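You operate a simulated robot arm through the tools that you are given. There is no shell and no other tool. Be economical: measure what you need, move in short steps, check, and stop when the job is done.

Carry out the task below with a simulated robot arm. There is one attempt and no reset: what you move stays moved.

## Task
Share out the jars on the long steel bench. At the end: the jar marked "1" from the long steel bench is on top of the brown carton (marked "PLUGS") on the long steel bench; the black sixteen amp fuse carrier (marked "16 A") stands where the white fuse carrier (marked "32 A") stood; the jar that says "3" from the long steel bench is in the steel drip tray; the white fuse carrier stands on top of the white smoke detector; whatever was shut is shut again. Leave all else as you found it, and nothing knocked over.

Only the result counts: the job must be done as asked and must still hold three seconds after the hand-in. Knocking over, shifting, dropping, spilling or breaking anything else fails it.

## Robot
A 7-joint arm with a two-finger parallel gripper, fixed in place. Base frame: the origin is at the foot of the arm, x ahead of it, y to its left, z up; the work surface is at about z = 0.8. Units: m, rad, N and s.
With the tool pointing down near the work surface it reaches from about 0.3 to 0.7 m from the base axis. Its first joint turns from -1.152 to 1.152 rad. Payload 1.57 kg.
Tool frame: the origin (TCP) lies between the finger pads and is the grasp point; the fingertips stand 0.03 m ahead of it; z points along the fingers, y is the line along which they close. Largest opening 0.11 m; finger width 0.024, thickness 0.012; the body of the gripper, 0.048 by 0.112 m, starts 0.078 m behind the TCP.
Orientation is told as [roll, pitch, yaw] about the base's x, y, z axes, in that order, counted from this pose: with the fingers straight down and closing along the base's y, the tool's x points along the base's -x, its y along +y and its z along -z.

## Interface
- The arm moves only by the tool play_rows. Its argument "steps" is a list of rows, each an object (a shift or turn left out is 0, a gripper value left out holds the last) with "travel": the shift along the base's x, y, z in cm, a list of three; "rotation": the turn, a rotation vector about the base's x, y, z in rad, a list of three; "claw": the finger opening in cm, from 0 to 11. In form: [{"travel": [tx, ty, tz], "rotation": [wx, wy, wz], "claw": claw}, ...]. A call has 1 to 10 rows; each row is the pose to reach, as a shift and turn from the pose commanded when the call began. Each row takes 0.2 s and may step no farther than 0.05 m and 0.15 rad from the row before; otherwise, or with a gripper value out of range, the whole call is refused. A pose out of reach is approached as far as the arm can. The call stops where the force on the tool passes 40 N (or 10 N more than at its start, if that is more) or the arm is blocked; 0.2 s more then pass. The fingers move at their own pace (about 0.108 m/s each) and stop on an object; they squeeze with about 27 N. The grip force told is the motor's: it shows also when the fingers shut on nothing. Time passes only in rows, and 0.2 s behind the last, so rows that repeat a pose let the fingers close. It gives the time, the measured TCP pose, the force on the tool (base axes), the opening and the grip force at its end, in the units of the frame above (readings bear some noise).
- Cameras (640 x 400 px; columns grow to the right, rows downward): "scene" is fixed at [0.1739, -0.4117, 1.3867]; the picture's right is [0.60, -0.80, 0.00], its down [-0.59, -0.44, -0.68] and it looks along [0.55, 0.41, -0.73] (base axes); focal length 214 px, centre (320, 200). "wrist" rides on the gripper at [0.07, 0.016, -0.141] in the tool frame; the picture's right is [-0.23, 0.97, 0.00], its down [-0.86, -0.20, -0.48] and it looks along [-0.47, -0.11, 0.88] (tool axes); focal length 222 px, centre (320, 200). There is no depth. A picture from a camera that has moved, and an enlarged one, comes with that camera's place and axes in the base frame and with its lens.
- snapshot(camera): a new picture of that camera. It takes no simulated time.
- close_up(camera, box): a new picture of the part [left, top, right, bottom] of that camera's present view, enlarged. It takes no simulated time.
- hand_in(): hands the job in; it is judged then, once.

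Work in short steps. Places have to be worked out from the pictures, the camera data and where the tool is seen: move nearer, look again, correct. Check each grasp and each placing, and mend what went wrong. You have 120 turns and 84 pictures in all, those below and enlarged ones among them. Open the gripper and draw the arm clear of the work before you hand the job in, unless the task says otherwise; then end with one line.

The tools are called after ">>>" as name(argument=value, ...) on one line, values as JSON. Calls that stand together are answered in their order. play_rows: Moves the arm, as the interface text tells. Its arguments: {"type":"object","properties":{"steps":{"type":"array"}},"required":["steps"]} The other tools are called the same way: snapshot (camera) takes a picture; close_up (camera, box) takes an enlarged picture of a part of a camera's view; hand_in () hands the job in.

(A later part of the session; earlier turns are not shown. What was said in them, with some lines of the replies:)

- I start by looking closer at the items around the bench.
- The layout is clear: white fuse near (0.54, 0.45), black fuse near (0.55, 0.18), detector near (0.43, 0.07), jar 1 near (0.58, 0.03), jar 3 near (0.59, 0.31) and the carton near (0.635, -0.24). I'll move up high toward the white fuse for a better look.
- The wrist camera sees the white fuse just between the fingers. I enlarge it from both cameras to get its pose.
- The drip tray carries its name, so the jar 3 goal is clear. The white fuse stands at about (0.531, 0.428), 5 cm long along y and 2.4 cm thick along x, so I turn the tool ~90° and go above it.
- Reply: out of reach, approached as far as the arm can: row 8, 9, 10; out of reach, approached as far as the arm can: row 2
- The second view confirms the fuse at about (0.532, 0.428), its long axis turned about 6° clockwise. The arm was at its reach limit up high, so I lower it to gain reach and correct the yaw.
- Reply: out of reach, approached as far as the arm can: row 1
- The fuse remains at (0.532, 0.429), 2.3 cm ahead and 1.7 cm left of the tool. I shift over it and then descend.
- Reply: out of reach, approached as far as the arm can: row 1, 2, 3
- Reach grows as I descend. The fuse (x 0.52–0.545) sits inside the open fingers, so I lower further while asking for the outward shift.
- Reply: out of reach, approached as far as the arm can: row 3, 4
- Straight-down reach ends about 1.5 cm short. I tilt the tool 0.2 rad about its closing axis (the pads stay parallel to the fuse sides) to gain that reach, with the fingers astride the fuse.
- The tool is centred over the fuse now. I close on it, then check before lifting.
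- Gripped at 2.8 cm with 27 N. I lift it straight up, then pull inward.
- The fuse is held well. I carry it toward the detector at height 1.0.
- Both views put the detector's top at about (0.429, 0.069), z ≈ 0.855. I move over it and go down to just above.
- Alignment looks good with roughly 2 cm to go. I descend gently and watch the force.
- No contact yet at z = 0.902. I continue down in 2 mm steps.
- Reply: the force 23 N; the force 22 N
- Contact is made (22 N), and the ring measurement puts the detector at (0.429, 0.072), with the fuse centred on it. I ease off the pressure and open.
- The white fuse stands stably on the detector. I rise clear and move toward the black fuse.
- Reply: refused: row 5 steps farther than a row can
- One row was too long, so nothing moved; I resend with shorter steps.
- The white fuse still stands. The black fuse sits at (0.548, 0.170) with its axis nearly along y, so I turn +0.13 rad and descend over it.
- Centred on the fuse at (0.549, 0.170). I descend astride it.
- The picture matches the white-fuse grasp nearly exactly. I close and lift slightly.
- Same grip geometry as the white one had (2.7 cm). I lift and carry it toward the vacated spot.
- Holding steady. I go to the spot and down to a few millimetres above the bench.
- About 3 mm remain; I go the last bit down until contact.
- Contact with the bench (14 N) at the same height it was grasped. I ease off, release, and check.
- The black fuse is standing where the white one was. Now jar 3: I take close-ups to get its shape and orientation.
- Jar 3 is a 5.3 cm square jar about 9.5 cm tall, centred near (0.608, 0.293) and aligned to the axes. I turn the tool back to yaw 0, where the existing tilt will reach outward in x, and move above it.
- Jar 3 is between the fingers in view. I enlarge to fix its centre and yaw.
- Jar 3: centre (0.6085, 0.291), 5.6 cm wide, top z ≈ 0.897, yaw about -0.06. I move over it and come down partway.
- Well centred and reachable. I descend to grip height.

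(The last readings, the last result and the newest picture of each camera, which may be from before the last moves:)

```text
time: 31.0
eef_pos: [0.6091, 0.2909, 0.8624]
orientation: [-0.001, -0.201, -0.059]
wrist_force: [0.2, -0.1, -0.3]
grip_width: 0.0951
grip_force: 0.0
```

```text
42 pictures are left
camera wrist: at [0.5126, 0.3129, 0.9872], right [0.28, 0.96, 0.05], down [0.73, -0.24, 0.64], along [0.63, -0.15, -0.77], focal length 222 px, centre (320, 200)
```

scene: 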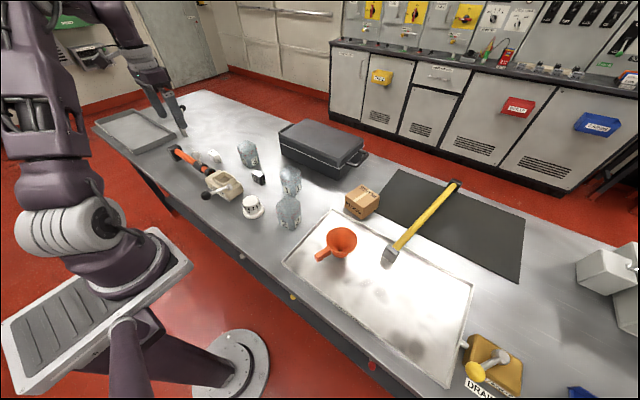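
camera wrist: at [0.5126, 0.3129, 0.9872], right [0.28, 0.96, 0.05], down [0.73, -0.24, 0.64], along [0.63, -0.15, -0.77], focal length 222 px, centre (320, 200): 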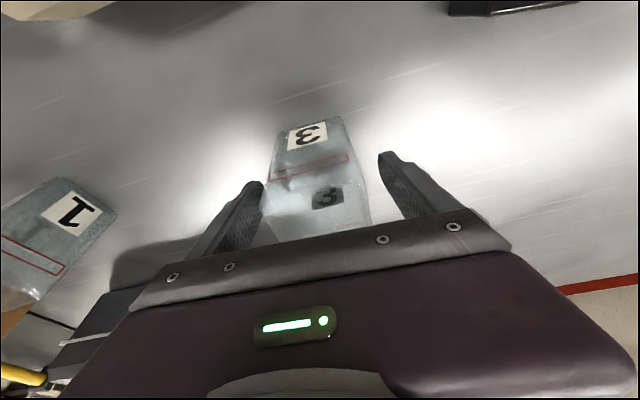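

The fingers are either side of the jar. I close gradually and check the grip.

>>> play_rows(steps=[{"claw": 7.5}, {"claw": 6.5}, {"claw": 5.8}, {"claw": 5}, {"claw": 4}, {"claw": 4}])

>>> play_rows(steps=[{"travel": [0, 0, 1]}, {"travel": [0, 0, 2]}])

>>> snapshot(camera="wrist")

```text
time: 32.4
eef_pos: [0.608, 0.2905, 0.8633]
orientation: [-0.002, -0.201, -0.059]
wrist_force: [0.0, 0.6, -0.1]
grip_width: 0.0596
grip_force: 27.1
```

```text
time: 33.0
eef_pos: [0.609, 0.2916, 0.8805]
orientation: [-0.001, -0.203, -0.059]
wrist_force: [-0.1, -0.1, -1.1]
grip_width: 0.0594
grip_force: 26.9
```

```text
41 pictures are left
camera wrist: at [0.5135, 0.3133, 1.0064], right [0.28, 0.96, 0.05], down [0.73, -0.24, 0.64], along [0.63, -0.15, -0.77], focal length 222 px, centre (320, 200)
```

wrist: 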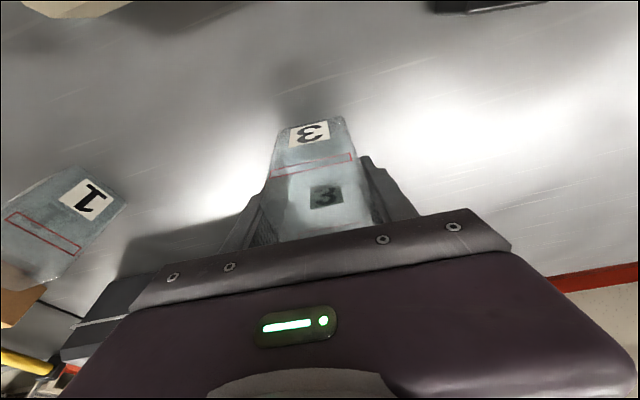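

Jar 3 is lifted (bottom is 6.3 cm below the TCP). The tray spans x 0.34–0.60, y -0.15 to -0.61; the free spot is near (0.43, -0.43). I raise and carry it over at a safe height.

>>> play_rows(steps=[{"travel": [-0.5, 0, 4]}, {"travel": [-1.5, 0, 8]}, {"travel": [-3, -1, 12]}, {"travel": [-5, -3, 15.5]}, {"travel": [-7, -6.5, 17.5]}, {"travel": [-9, -10.5, 18]}, {"travel": [-11, -14.5, 18]}, {"travel": [-12.5, -18.5, 18]}, {"travel": [-14, -22.5, 18]}, {"travel": [-15, -27, 18]}])

>>> play_rows(steps=[{"travel": [-0.5, -4.5, 0], "rotation": [0, 0, 0.02]}, {"travel": [-1, -9, 0], "rotation": [0, 0, 0.06]}, {"travel": [-1, -13.5, 0], "rotation": [0, 0, 0.06]}, {"travel": [-1.5, -18, 0], "rotation": [0, 0, 0.06]}, {"travel": [-1.5, -22.5, 0], "rotation": [0, 0, 0.06]}, {"travel": [-2, -27, 0], "rotation": [0, 0, 0.06]}, {"travel": [-2, -31.5, 0], "rotation": [0, 0, 0.06]}, {"travel": [-2, -36, 0], "rotation": [0, 0, 0.06]}, {"travel": [-2, -40.5, 0], "rotation": [0, 0, 0.06]}, {"travel": [-2, -45, 0], "rotation": [0, 0, 0.06]}])

>>> snapshot(camera="wrist")

>>> snapshot(camera="scene")

```text
time: 35.2
eef_pos: [0.4582, 0.0211, 1.061]
orientation: [0.0, -0.204, -0.059]
wrist_force: [0.4, -0.4, -0.6]
grip_width: 0.0596
grip_force: 27.0
```

```text
time: 37.4
eef_pos: [0.4408, -0.4293, 1.0616]
orientation: [0.002, -0.201, 0.001]
wrist_force: [-1.0, 1.2, -0.6]
grip_width: 0.0594
grip_force: 26.7
```

```text
40 pictures are left
camera wrist: at [0.3441, -0.4126, 1.1864], right [0.22, 0.97, 0.05], down [0.74, -0.2, 0.64], along [0.63, -0.11, -0.77], focal length 222 px, centre (320, 200)
```

wrist: 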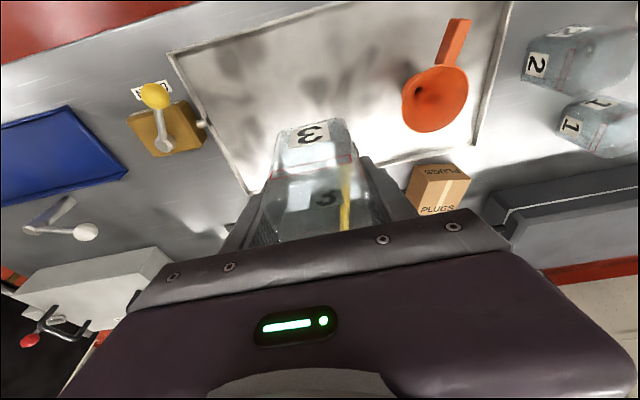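

```text
39 pictures are left
```

scene: 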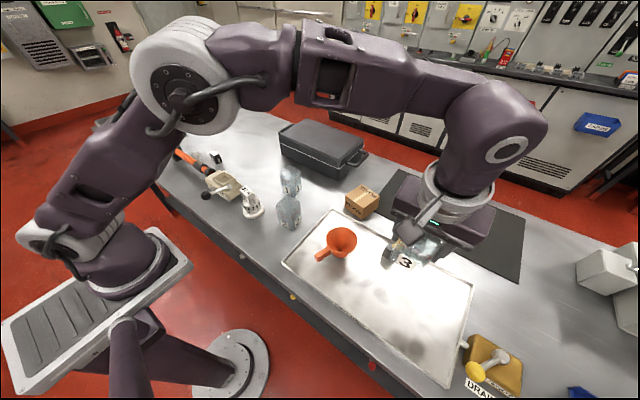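

The jar hangs above the free part of the tray. I shift slightly toward the clear centre and lower.

>>> play_rows(steps=[{"travel": [-1, -0.5, -3]}, {"travel": [-2, -1, -7]}, {"travel": [-2, -1, -11]}, {"travel": [-2, -1, -15]}])

>>> snapshot(camera="wrist")

>>> close_up(camera="scene", box=[280, 190, 500, 350])

```text
time: 38.4
eef_pos: [0.4171, -0.4393, 0.9123]
orientation: [0.001, -0.204, -0.001]
wrist_force: [0.8, -0.4, -0.5]
grip_width: 0.0594
grip_force: 27.1
```

```text
38 pictures are left
camera wrist: at [0.3218, -0.4222, 1.0369], right [0.22, 0.97, 0.05], down [0.74, -0.2, 0.64], along [0.63, -0.11, -0.77], focal length 222 px, centre (320, 200)
```

wrist: 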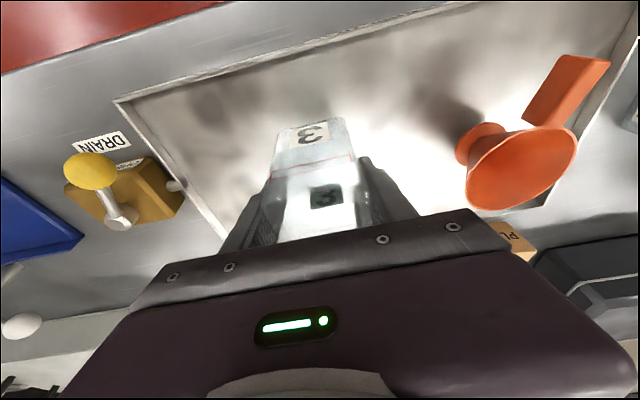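

```text
2.50 times, centred on (390, 270) of scene
camera zoom: at [0.1739, -0.4117, 1.3866], right [0.6, -0.8, 0.0], down [-0.59, -0.44, -0.68], along [0.55, 0.41, -0.73], focal length 536 px, centre (145, 25)
```

zoom: 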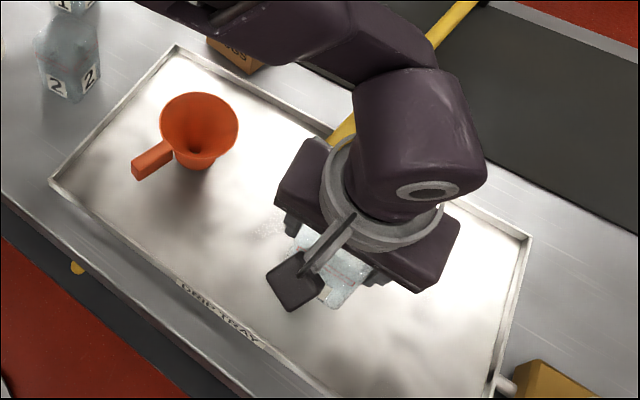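

All clear around. I lower the rest slowly.

>>> play_rows(steps=[{"travel": [0, 0, -1.5]}, {"travel": [0, 0, -3]}, {"travel": [0, 0, -3.7]}])

>>> play_rows(steps=[{"travel": [0, 0, -0.2]}, {"travel": [0, 0, -0.4]}])

>>> play_rows(steps=[{"travel": [0, 0, -0.2]}, {"travel": [0, 0, -0.3]}])

```text
time: 39.2
eef_pos: [0.4187, -0.4368, 0.8766]
orientation: [-0.001, -0.204, 0.001]
wrist_force: [0.2, 0.6, -0.8]
grip_width: 0.0594
grip_force: 26.7
```

```text
time: 39.8
eef_pos: [0.4187, -0.4387, 0.8733]
orientation: [0.0, -0.205, -0.002]
wrist_force: [-0.1, -2.0, -1.5]
grip_width: 0.0595
grip_force: 26.9
```

```text
time: 40.4
eef_pos: [0.4182, -0.4375, 0.8698]
orientation: [0.001, -0.203, -0.001]
wrist_force: [-0.9, 0.1, -0.6]
grip_width: 0.0595
grip_force: 26.9
```

No contact yet; I keep stepping down.

>>> play_rows(steps=[{"travel": [0, 0, -0.2]}, {"travel": [0, 0, -0.3]}])

>>> play_rows(steps=[{"travel": [0, 0, -0.15]}, {"travel": [0, 0, -0.25]}])

```text
time: 41.0
eef_pos: [0.4179, -0.4395, 0.8678]
orientation: [0.0, -0.202, 0.0]
wrist_force: [0.2, -0.6, -1.4]
grip_width: 0.0596
grip_force: 27.2
```

```text
time: 41.6
eef_pos: [0.4193, -0.4399, 0.8659]
orientation: [-0.002, -0.203, 0.001]
wrist_force: [-6.1, 5.8, 23.6]
grip_width: 0.0592
grip_force: 27.0
```

Contact at z = 0.866 (23 N). I ease up 2 mm and release gradually.

>>> play_rows(steps=[{"travel": [0, 0, 0.15]}, {"travel": [0, 0, 0.2], "claw": 6.4}, {"travel": [0, 0, 0.2], "claw": 7.5}, {"travel": [0, 0, 0.2], "claw": 9}])

>>> play_rows(steps=[{"travel": [0, 0, 3]}, {"travel": [0, 0, 7]}, {"travel": [0, 0, 11.5]}])

>>> snapshot(camera="wrist")

```text
time: 42.6
eef_pos: [0.4183, -0.4389, 0.8656]
orientation: [-0.001, -0.202, 0.0]
wrist_force: [0.5, 0.1, 0.7]
grip_width: 0.0897
grip_force: 0.1
```

```text
time: 43.4
eef_pos: [0.4192, -0.4375, 0.9817]
orientation: [0.0, -0.202, 0.0]
wrist_force: [0.4, 0.1, 0.2]
grip_width: 0.09
grip_force: 0.1
```

```text
36 pictures are left
camera wrist: at [0.3222, -0.4211, 1.1064], right [0.22, 0.97, 0.05], down [0.74, -0.2, 0.64], along [0.63, -0.11, -0.77], focal length 222 px, centre (320, 200)
```

wrist: 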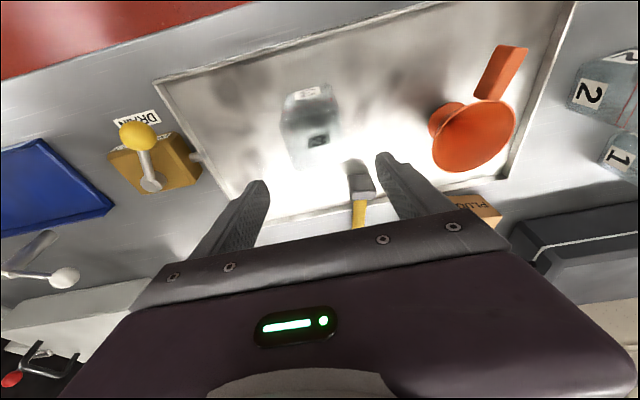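

Jar 3 stands in the tray. Next I move to look down at the carton.

>>> play_rows(steps=[{"travel": [1, 2, 4]}, {"travel": [3, 5.5, 6]}, {"travel": [5.5, 9, 7]}, {"travel": [8, 13, 7]}, {"travel": [10.5, 17, 7]}, {"travel": [12.5, 20.5, 7]}])

>>> snapshot(camera="wrist")

>>> close_up(camera="scene", box=[260, 150, 420, 250])

```text
time: 44.8
eef_pos: [0.5427, -0.2305, 1.0502]
orientation: [0.0, -0.202, -0.001]
wrist_force: [0.0, -0.3, -0.6]
grip_width: 0.09
grip_force: 0.1
```

```text
35 pictures are left
camera wrist: at [0.4459, -0.2142, 1.1745], right [0.22, 0.97, 0.05], down [0.74, -0.2, 0.64], along [0.63, -0.11, -0.77], focal length 222 px, centre (320, 200)
```

wrist: 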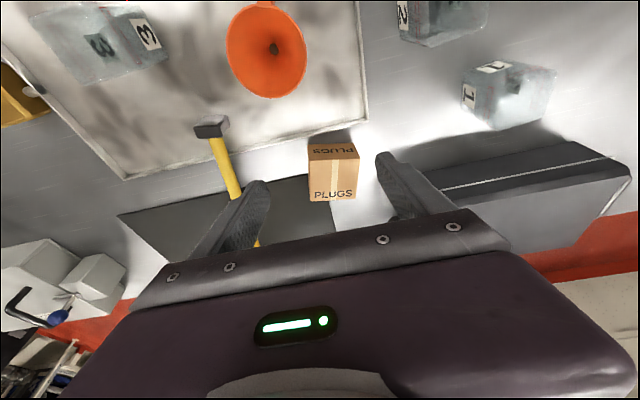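

```text
4.00 times, centred on (340, 200) of scene
camera zoom: at [0.1739, -0.4117, 1.3867], right [0.6, -0.8, 0.0], down [-0.59, -0.44, -0.68], along [0.55, 0.41, -0.73], focal length 858 px, centre (240, 200)
```

zoom: 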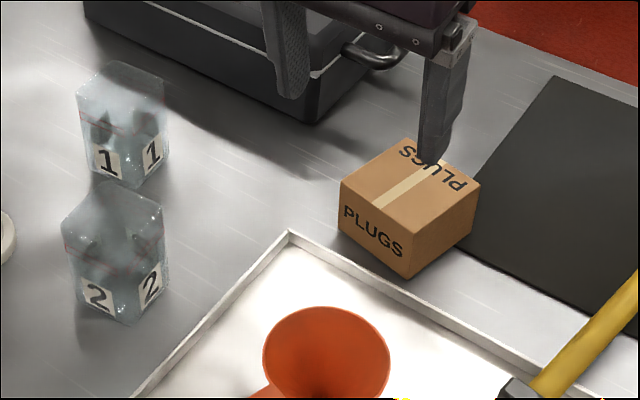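

>>> close_up(camera="wrist", box=[285, 115, 385, 215])

>>> close_up(camera="wrist", box=[440, 40, 580, 150])

```text
4.00 times, centred on (335, 165) of wrist
camera zoom: at [0.4459, -0.2142, 1.1745], right [0.22, 0.97, 0.05], down [0.74, -0.2, 0.64], along [0.63, -0.11, -0.77], focal length 888 px, centre (260, 340)
```

zoom: 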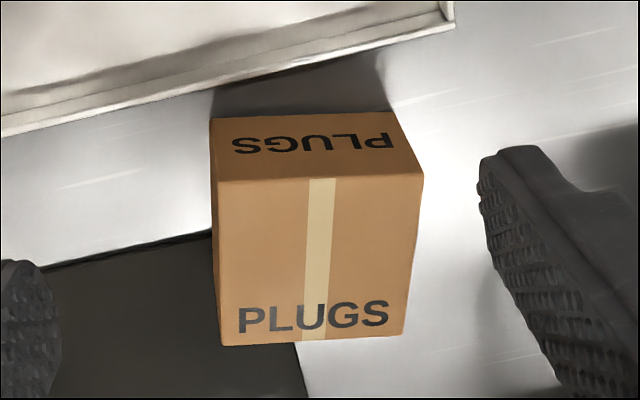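

```text
3.64 times, centred on (510, 95) of wrist
camera zoom: at [0.4459, -0.2142, 1.1745], right [0.22, 0.97, 0.05], down [0.74, -0.2, 0.64], along [0.63, -0.11, -0.77], focal length 808 px, centre (-371, 582)
```

zoom: 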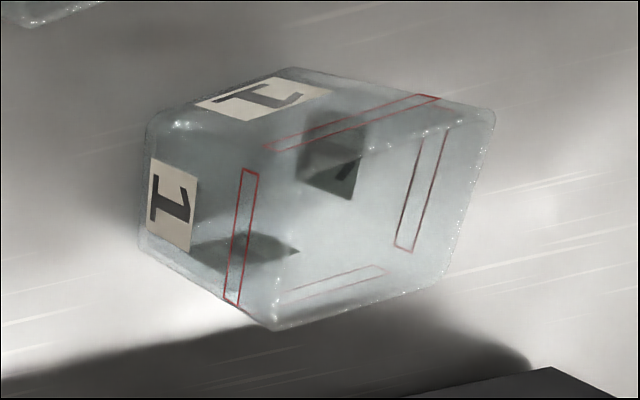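

The carton's top is centred near (0.667, -0.224) at z ≈ 0.865, 8 cm square; jar 1 is centred near (0.5875, 0.029), yaw about +0.09. The carton is far out, so I add 0.15 rad of tilt (0.35 in all) and move above jar 1.

>>> play_rows(steps=[{"travel": [0, 3, 0], "rotation": [0, -0.05, 0]}, {"travel": [0, 7, 0], "rotation": [0, -0.1, 0]}, {"travel": [0, 11, 0], "rotation": [0, -0.15, 0]}, {"travel": [0.5, 15.5, 0], "rotation": [0, -0.15, 0]}, {"travel": [1, 20, 0], "rotation": [0, -0.15, 0]}, {"travel": [1.5, 24, -1], "rotation": [0, -0.15, 0]}, {"travel": [1.5, 26, -2], "rotation": [0, -0.15, 0]}])

>>> play_rows(steps=[{"rotation": [0, 0, 0.09]}])

>>> close_up(camera="wrist", box=[220, 80, 420, 205])

```text
time: 46.4
eef_pos: [0.5572, 0.0259, 1.031]
orientation: [0.001, -0.354, 0.0]
wrist_force: [0.4, 0.6, -0.2]
grip_width: 0.0898
grip_force: 0.1
```

```text
time: 46.8
eef_pos: [0.5567, 0.026, 1.0308]
orientation: [-0.001, -0.351, 0.091]
wrist_force: [0.5, 0.6, 0.0]
grip_width: 0.09
grip_force: 0.1
```

```text
3.20 times, centred on (320, 142) of wrist
camera zoom: at [0.4417, 0.0322, 1.1397], right [0.12, 0.99, 0.08], down [0.65, -0.14, 0.74], along [0.75, -0.04, -0.66], focal length 711 px, centre (320, 384)
```

zoom: 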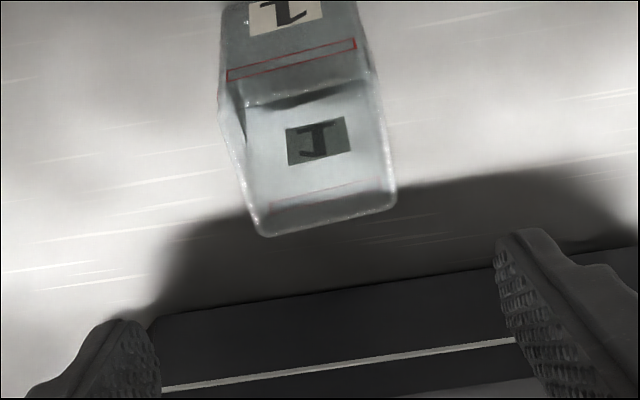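

Jar 1's centre refines to (0.590, 0.031). I move over it and descend partway.

>>> play_rows(steps=[{"travel": [1.6, 0.3, -2.5]}, {"travel": [3.3, 0.5, -5]}, {"travel": [3.3, 0.5, -9.5]}])

>>> snapshot(camera="wrist")

```text
time: 47.6
eef_pos: [0.5906, 0.0296, 0.9361]
orientation: [0.0, -0.353, 0.091]
wrist_force: [-1.1, -0.9, 0.0]
grip_width: 0.09
grip_force: 0.1
```

```text
30 pictures are left
camera wrist: at [0.4764, 0.036, 1.0444], right [0.12, 0.99, 0.08], down [0.65, -0.14, 0.74], along [0.75, -0.04, -0.66], focal length 222 px, centre (320, 200)
```

wrist: 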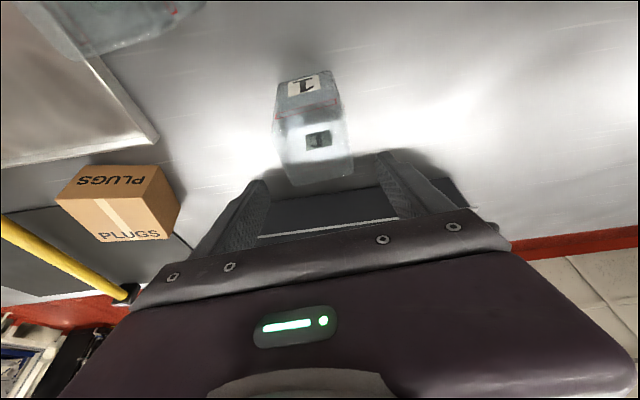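

The jar is centred between the fingers. I descend to grip height.

>>> play_rows(steps=[{"travel": [0, 0, -2.4]}, {"travel": [0, 0, -4.8]}, {"travel": [0, 0, -7]}])

>>> snapshot(camera="wrist")

>>> close_up(camera="scene", box=[240, 140, 340, 240])

```text
time: 48.4
eef_pos: [0.5894, 0.0327, 0.8654]
orientation: [-0.001, -0.353, 0.09]
wrist_force: [-0.3, -0.1, -0.7]
grip_width: 0.09
grip_force: 0.1
```

```text
29 pictures are left
camera wrist: at [0.4748, 0.0373, 0.9735], right [0.12, 0.99, 0.08], down [0.65, -0.14, 0.74], along [0.75, -0.04, -0.66], focal length 222 px, centre (320, 200)
```

wrist: 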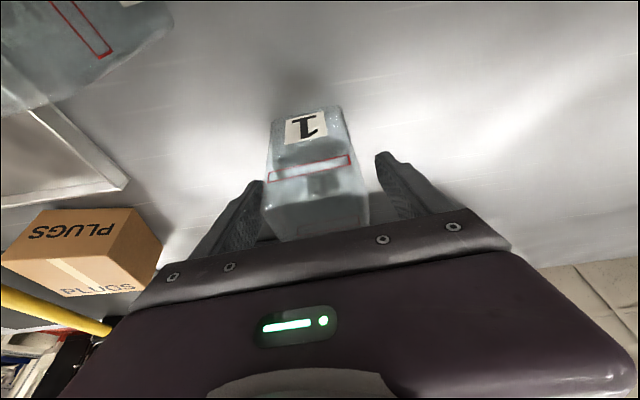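

```text
4.00 times, centred on (290, 190) of scene
camera zoom: at [0.1739, -0.4117, 1.3867], right [0.6, -0.8, 0.0], down [-0.59, -0.44, -0.68], along [0.55, 0.41, -0.73], focal length 858 px, centre (440, 240)
```

zoom: 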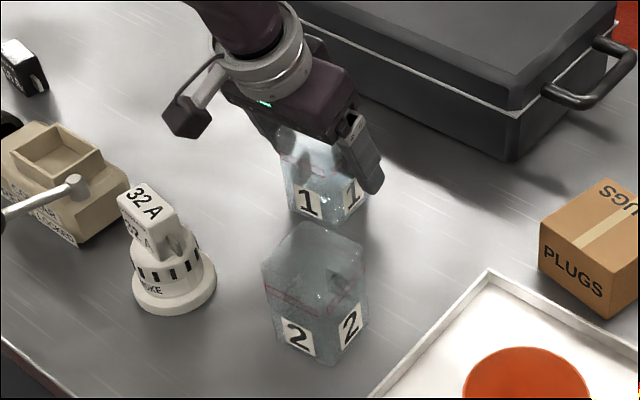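

Everything clear; I close gradually and lift a little.

>>> play_rows(steps=[{"claw": 7.5}, {"claw": 6.5}, {"claw": 5.8}, {"claw": 5}, {"claw": 4}, {"claw": 4}])

>>> play_rows(steps=[{"travel": [0, 0, 1]}, {"travel": [0, 0, 3]}])

>>> snapshot(camera="wrist")

```text
time: 49.8
eef_pos: [0.5899, 0.0311, 0.8649]
orientation: [-0.001, -0.352, 0.09]
wrist_force: [0.0, 0.3, -0.3]
grip_width: 0.0593
grip_force: 27.3
```

```text
time: 50.4
eef_pos: [0.5901, 0.0303, 0.8946]
orientation: [0.001, -0.35, 0.09]
wrist_force: [0.7, 0.5, -0.4]
grip_width: 0.0594
grip_force: 26.9
```

```text
27 pictures are left
camera wrist: at [0.4754, 0.0374, 1.0031], right [0.12, 0.99, 0.08], down [0.65, -0.14, 0.74], along [0.75, -0.04, -0.66], focal length 222 px, centre (320, 200)
```

wrist: 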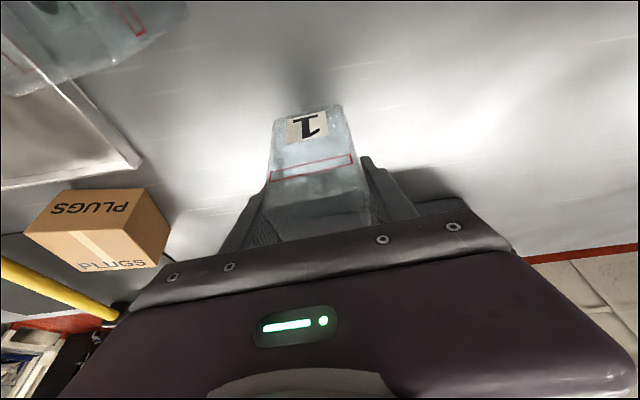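

Jar 1 is lifted. I raise it and carry it toward the carton, turning gradually to match the carton's yaw.

>>> play_rows(steps=[{"travel": [0, 0, 4]}, {"travel": [0, 0, 8]}, {"travel": [0, -3, 11]}, {"travel": [0, -7.5, 12], "rotation": [0, 0, -0.1]}, {"travel": [0.5, -12, 12], "rotation": [0, 0, -0.2]}, {"travel": [1, -16.5, 12], "rotation": [0, 0, -0.28]}, {"travel": [1, -20.5, 12], "rotation": [0, 0, -0.28]}, {"travel": [1, -24, 12], "rotation": [0, 0, -0.28]}])

>>> snapshot(camera="wrist")

>>> close_up(camera="scene", box=[280, 130, 440, 240])

```text
time: 52.2
eef_pos: [0.6004, -0.2119, 1.0161]
orientation: [0.0, -0.353, -0.192]
wrist_force: [0.8, -0.4, -0.7]
grip_width: 0.0596
grip_force: 27.6
```

```text
26 pictures are left
camera wrist: at [0.4912, -0.1736, 1.1252], right [0.39, 0.92, 0.08], down [0.59, -0.32, 0.74], along [0.71, -0.25, -0.66], focal length 222 px, centre (320, 200)
```

wrist: 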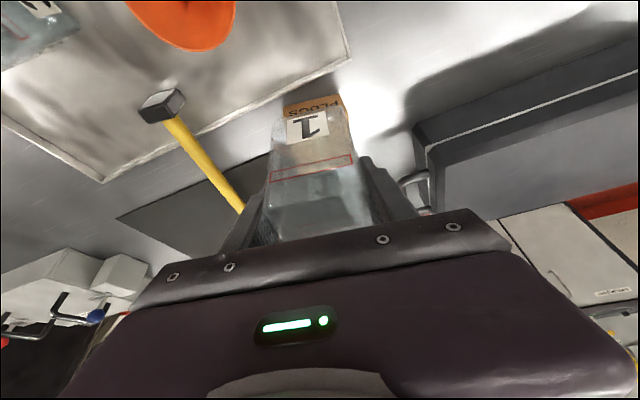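

```text
3.64 times, centred on (360, 185) of scene
camera zoom: at [0.1739, -0.4117, 1.3866], right [0.6, -0.8, 0.0], down [-0.59, -0.44, -0.68], along [0.55, 0.41, -0.73], focal length 780 px, centre (174, 254)
```

zoom: 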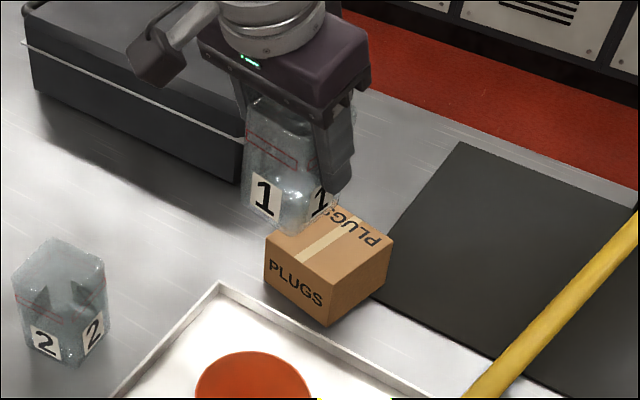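

Clear approach. I move over the carton's centre (0.663, -0.223) and down to about 2.5 cm above it.

>>> play_rows(steps=[{"travel": [2, -0.4, -1]}, {"travel": [4.2, -0.8, -2.5]}, {"travel": [6.3, -1.2, -4.5]}, {"travel": [6.3, -1.2, -6]}])

>>> close_up(camera="wrist", box=[220, 50, 420, 250])

>>> close_up(camera="scene", box=[310, 150, 410, 230])

```text
time: 53.2
eef_pos: [0.6651, -0.2227, 0.9557]
orientation: [0.0, -0.352, -0.188]
wrist_force: [0.4, 0.0, -0.4]
grip_width: 0.0595
grip_force: 26.8
```

```text
2.00 times, centred on (320, 150) of wrist
camera zoom: at [0.5555, -0.1851, 1.0646], right [0.39, 0.92, 0.08], down [0.59, -0.32, 0.74], along [0.71, -0.25, -0.66], focal length 444 px, centre (320, 300)
```

zoom: 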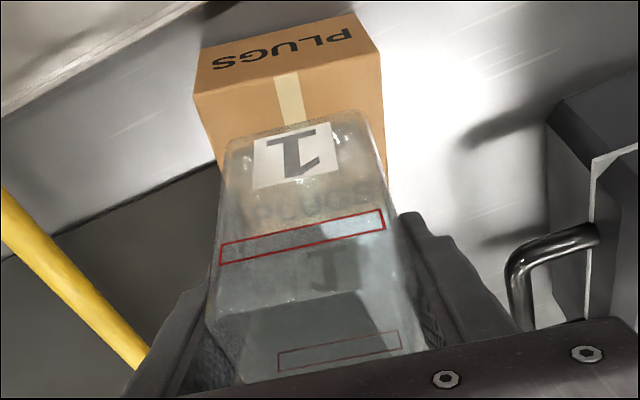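

```text
5.00 times, centred on (360, 190) of scene
camera zoom: at [0.1739, -0.4117, 1.3866], right [0.6, -0.8, 0.0], down [-0.59, -0.44, -0.68], along [0.55, 0.41, -0.73], focal length 1072 px, centre (120, 250)
```

zoom: 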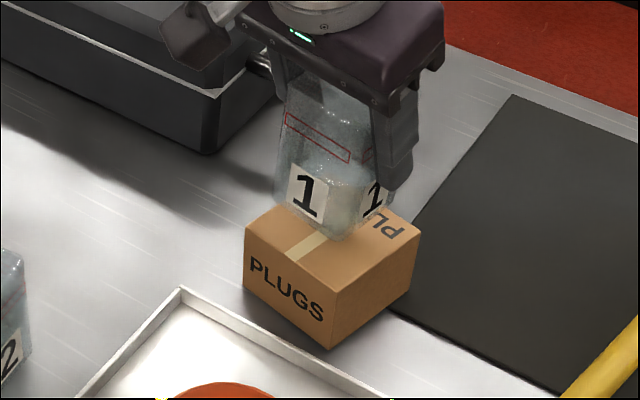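

The jar is over the carton's centre (carton re-measured at (0.668, -0.224)). I lower slowly until contact.

>>> play_rows(steps=[{"travel": [0.1, 0, -1]}, {"travel": [0.1, 0, -1.8]}])

>>> play_rows(steps=[{"travel": [0, 0, -0.2]}, {"travel": [0, 0, -0.4]}])

>>> play_rows(steps=[{"travel": [0, 0, -0.15]}, {"travel": [0, 0, -0.3]}])

```text
time: 53.8
eef_pos: [0.6654, -0.222, 0.9381]
orientation: [0.002, -0.353, -0.191]
wrist_force: [0.2, 0.0, 0.0]
grip_width: 0.0595
grip_force: 26.6
```

```text
time: 54.4
eef_pos: [0.6657, -0.2218, 0.9338]
orientation: [0.001, -0.353, -0.19]
wrist_force: [-1.1, 0.4, -0.1]
grip_width: 0.0596
grip_force: 26.9
```

```text
time: 55.0
eef_pos: [0.6661, -0.2215, 0.9303]
orientation: [-0.001, -0.352, -0.19]
wrist_force: [0.1, 0.1, -0.8]
grip_width: 0.0594
grip_force: 27.5
```

Still no contact at 0.930; I continue in small steps.

>>> play_rows(steps=[{"travel": [0, 0, -0.15]}, {"travel": [0, 0, -0.25]}])

>>> play_rows(steps=[{"travel": [0, 0, -0.15]}, {"travel": [0, 0, -0.2]}])

```text
time: 55.6
eef_pos: [0.6651, -0.221, 0.9298]
orientation: [0.0, -0.354, -0.19]
wrist_force: [-2.1, -0.6, 8.0]
grip_width: 0.0593
grip_force: 26.7
```

```text
time: 56.2
eef_pos: [0.6661, -0.2218, 0.9276]
orientation: [0.001, -0.356, -0.188]
wrist_force: [-3.8, -0.2, 20.1]
grip_width: 0.0598
grip_force: 27.0
```

Contact at about 0.929 (20 N). I ease off and release gently.

>>> play_rows(steps=[{"travel": [0, 0, 0.2]}, {"travel": [0, 0, 0.25], "claw": 6.4}, {"travel": [0, 0, 0.25], "claw": 7.5}, {"travel": [0, 0, 0.25], "claw": 9}])

>>> close_up(camera="scene", box=[310, 150, 410, 230])

```text
time: 57.2
eef_pos: [0.6662, -0.2215, 0.9295]
orientation: [0.001, -0.354, -0.191]
wrist_force: [-0.4, 0.2, 0.3]
grip_width: 0.0897
grip_force: 0.0
```

```text
5.00 times, centred on (360, 190) of scene
camera zoom: at [0.1739, -0.4117, 1.3867], right [0.6, -0.8, 0.0], down [-0.59, -0.44, -0.68], along [0.55, 0.41, -0.73], focal length 1072 px, centre (120, 250)
```

zoom: 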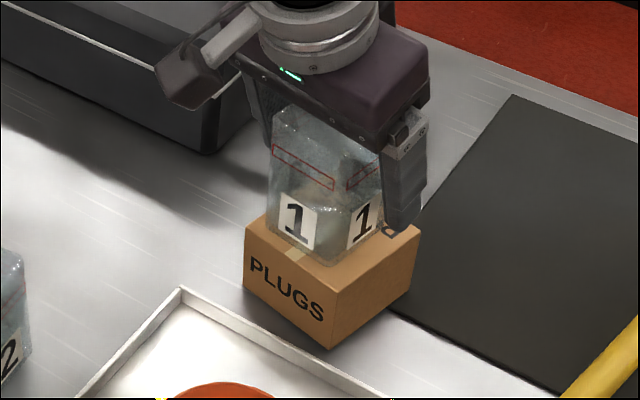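

Jar 1 stands on the carton. I withdraw up along the tool axis and move clear.

>>> play_rows(steps=[{"travel": [-0.9, 0.2, 2.6]}, {"travel": [-1.8, 0.3, 5.2]}, {"travel": [-3, 0.6, 8.5]}, {"travel": [-4.5, 0.9, 12]}, {"travel": [-8, 1.5, 14]}, {"travel": [-12, 2, 16]}, {"travel": [-16, 4, 18]}, {"travel": [-20, 6, 19]}, {"travel": [-24, 8, 20]}, {"travel": [-28, 10, 20]}])

>>> snapshot(camera="scene")

>>> close_up(camera="scene", box=[280, 150, 480, 350])

>>> close_up(camera="scene", box=[160, 125, 320, 235])

```text
time: 59.4
eef_pos: [0.3838, -0.1211, 1.1285]
orientation: [-0.001, -0.352, -0.19]
wrist_force: [0.0, 0.4, 0.0]
grip_width: 0.0902
grip_force: 0.2
```

```text
21 pictures are left
```

scene: 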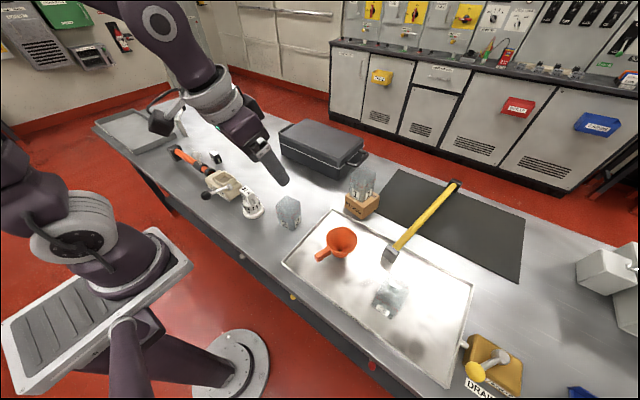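

```text
2.00 times, centred on (380, 250) of scene
camera zoom: at [0.1739, -0.4117, 1.3867], right [0.6, -0.8, 0.0], down [-0.59, -0.44, -0.68], along [0.55, 0.41, -0.73], focal length 429 px, centre (200, 100)
```

zoom: 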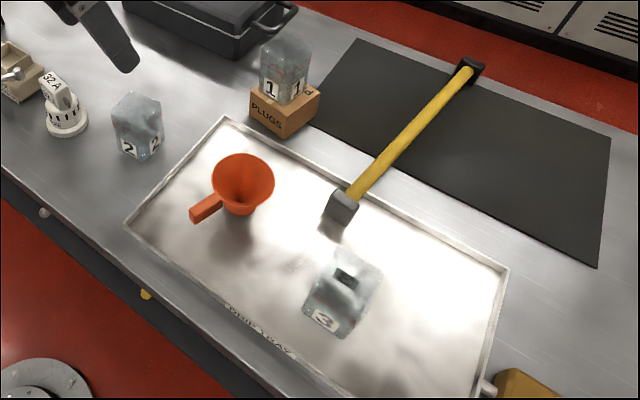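

```text
3.64 times, centred on (240, 180) of scene
camera zoom: at [0.1739, -0.4117, 1.3867], right [0.6, -0.8, 0.0], down [-0.59, -0.44, -0.68], along [0.55, 0.41, -0.73], focal length 780 px, centre (611, 273)
```

zoom: 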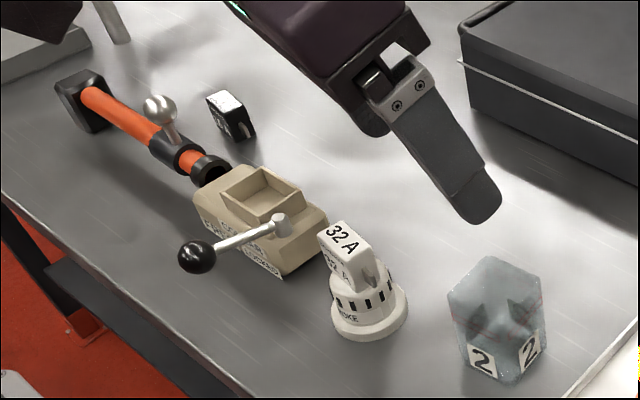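

Everything looks in place; one closer check that jar 3 stands upright in the tray.

>>> close_up(camera="scene", box=[350, 260, 430, 330])

```text
5.71 times, centred on (390, 295) of scene
camera zoom: at [0.1739, -0.4117, 1.3867], right [0.6, -0.8, 0.0], down [-0.59, -0.44, -0.68], along [0.55, 0.41, -0.73], focal length 1226 px, centre (-80, -343)
```

zoom: 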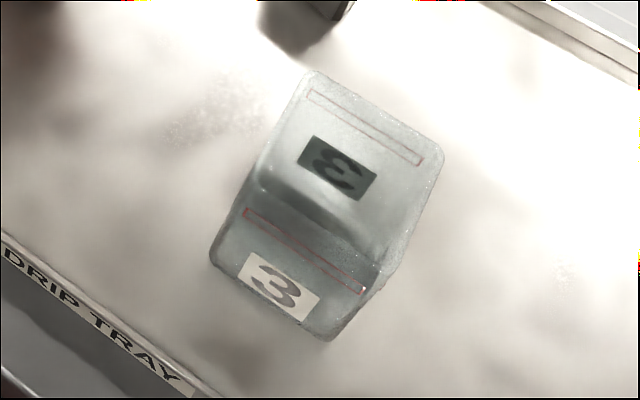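

Jar 3 is upright in the drip tray, the other three items are placed, nothing was opened, and the arm is clear with the gripper open. I hand in.

>>> hand_in()

```text
The job is handed in.
```

The job is handed in: jar 1 is on the PLUGS carton, jar 3 is in the drip tray, the 32 A carrier is on the smoke detector, and the 16 A carrier stands where the 32 A one was. Nothing was opened or knocked over.
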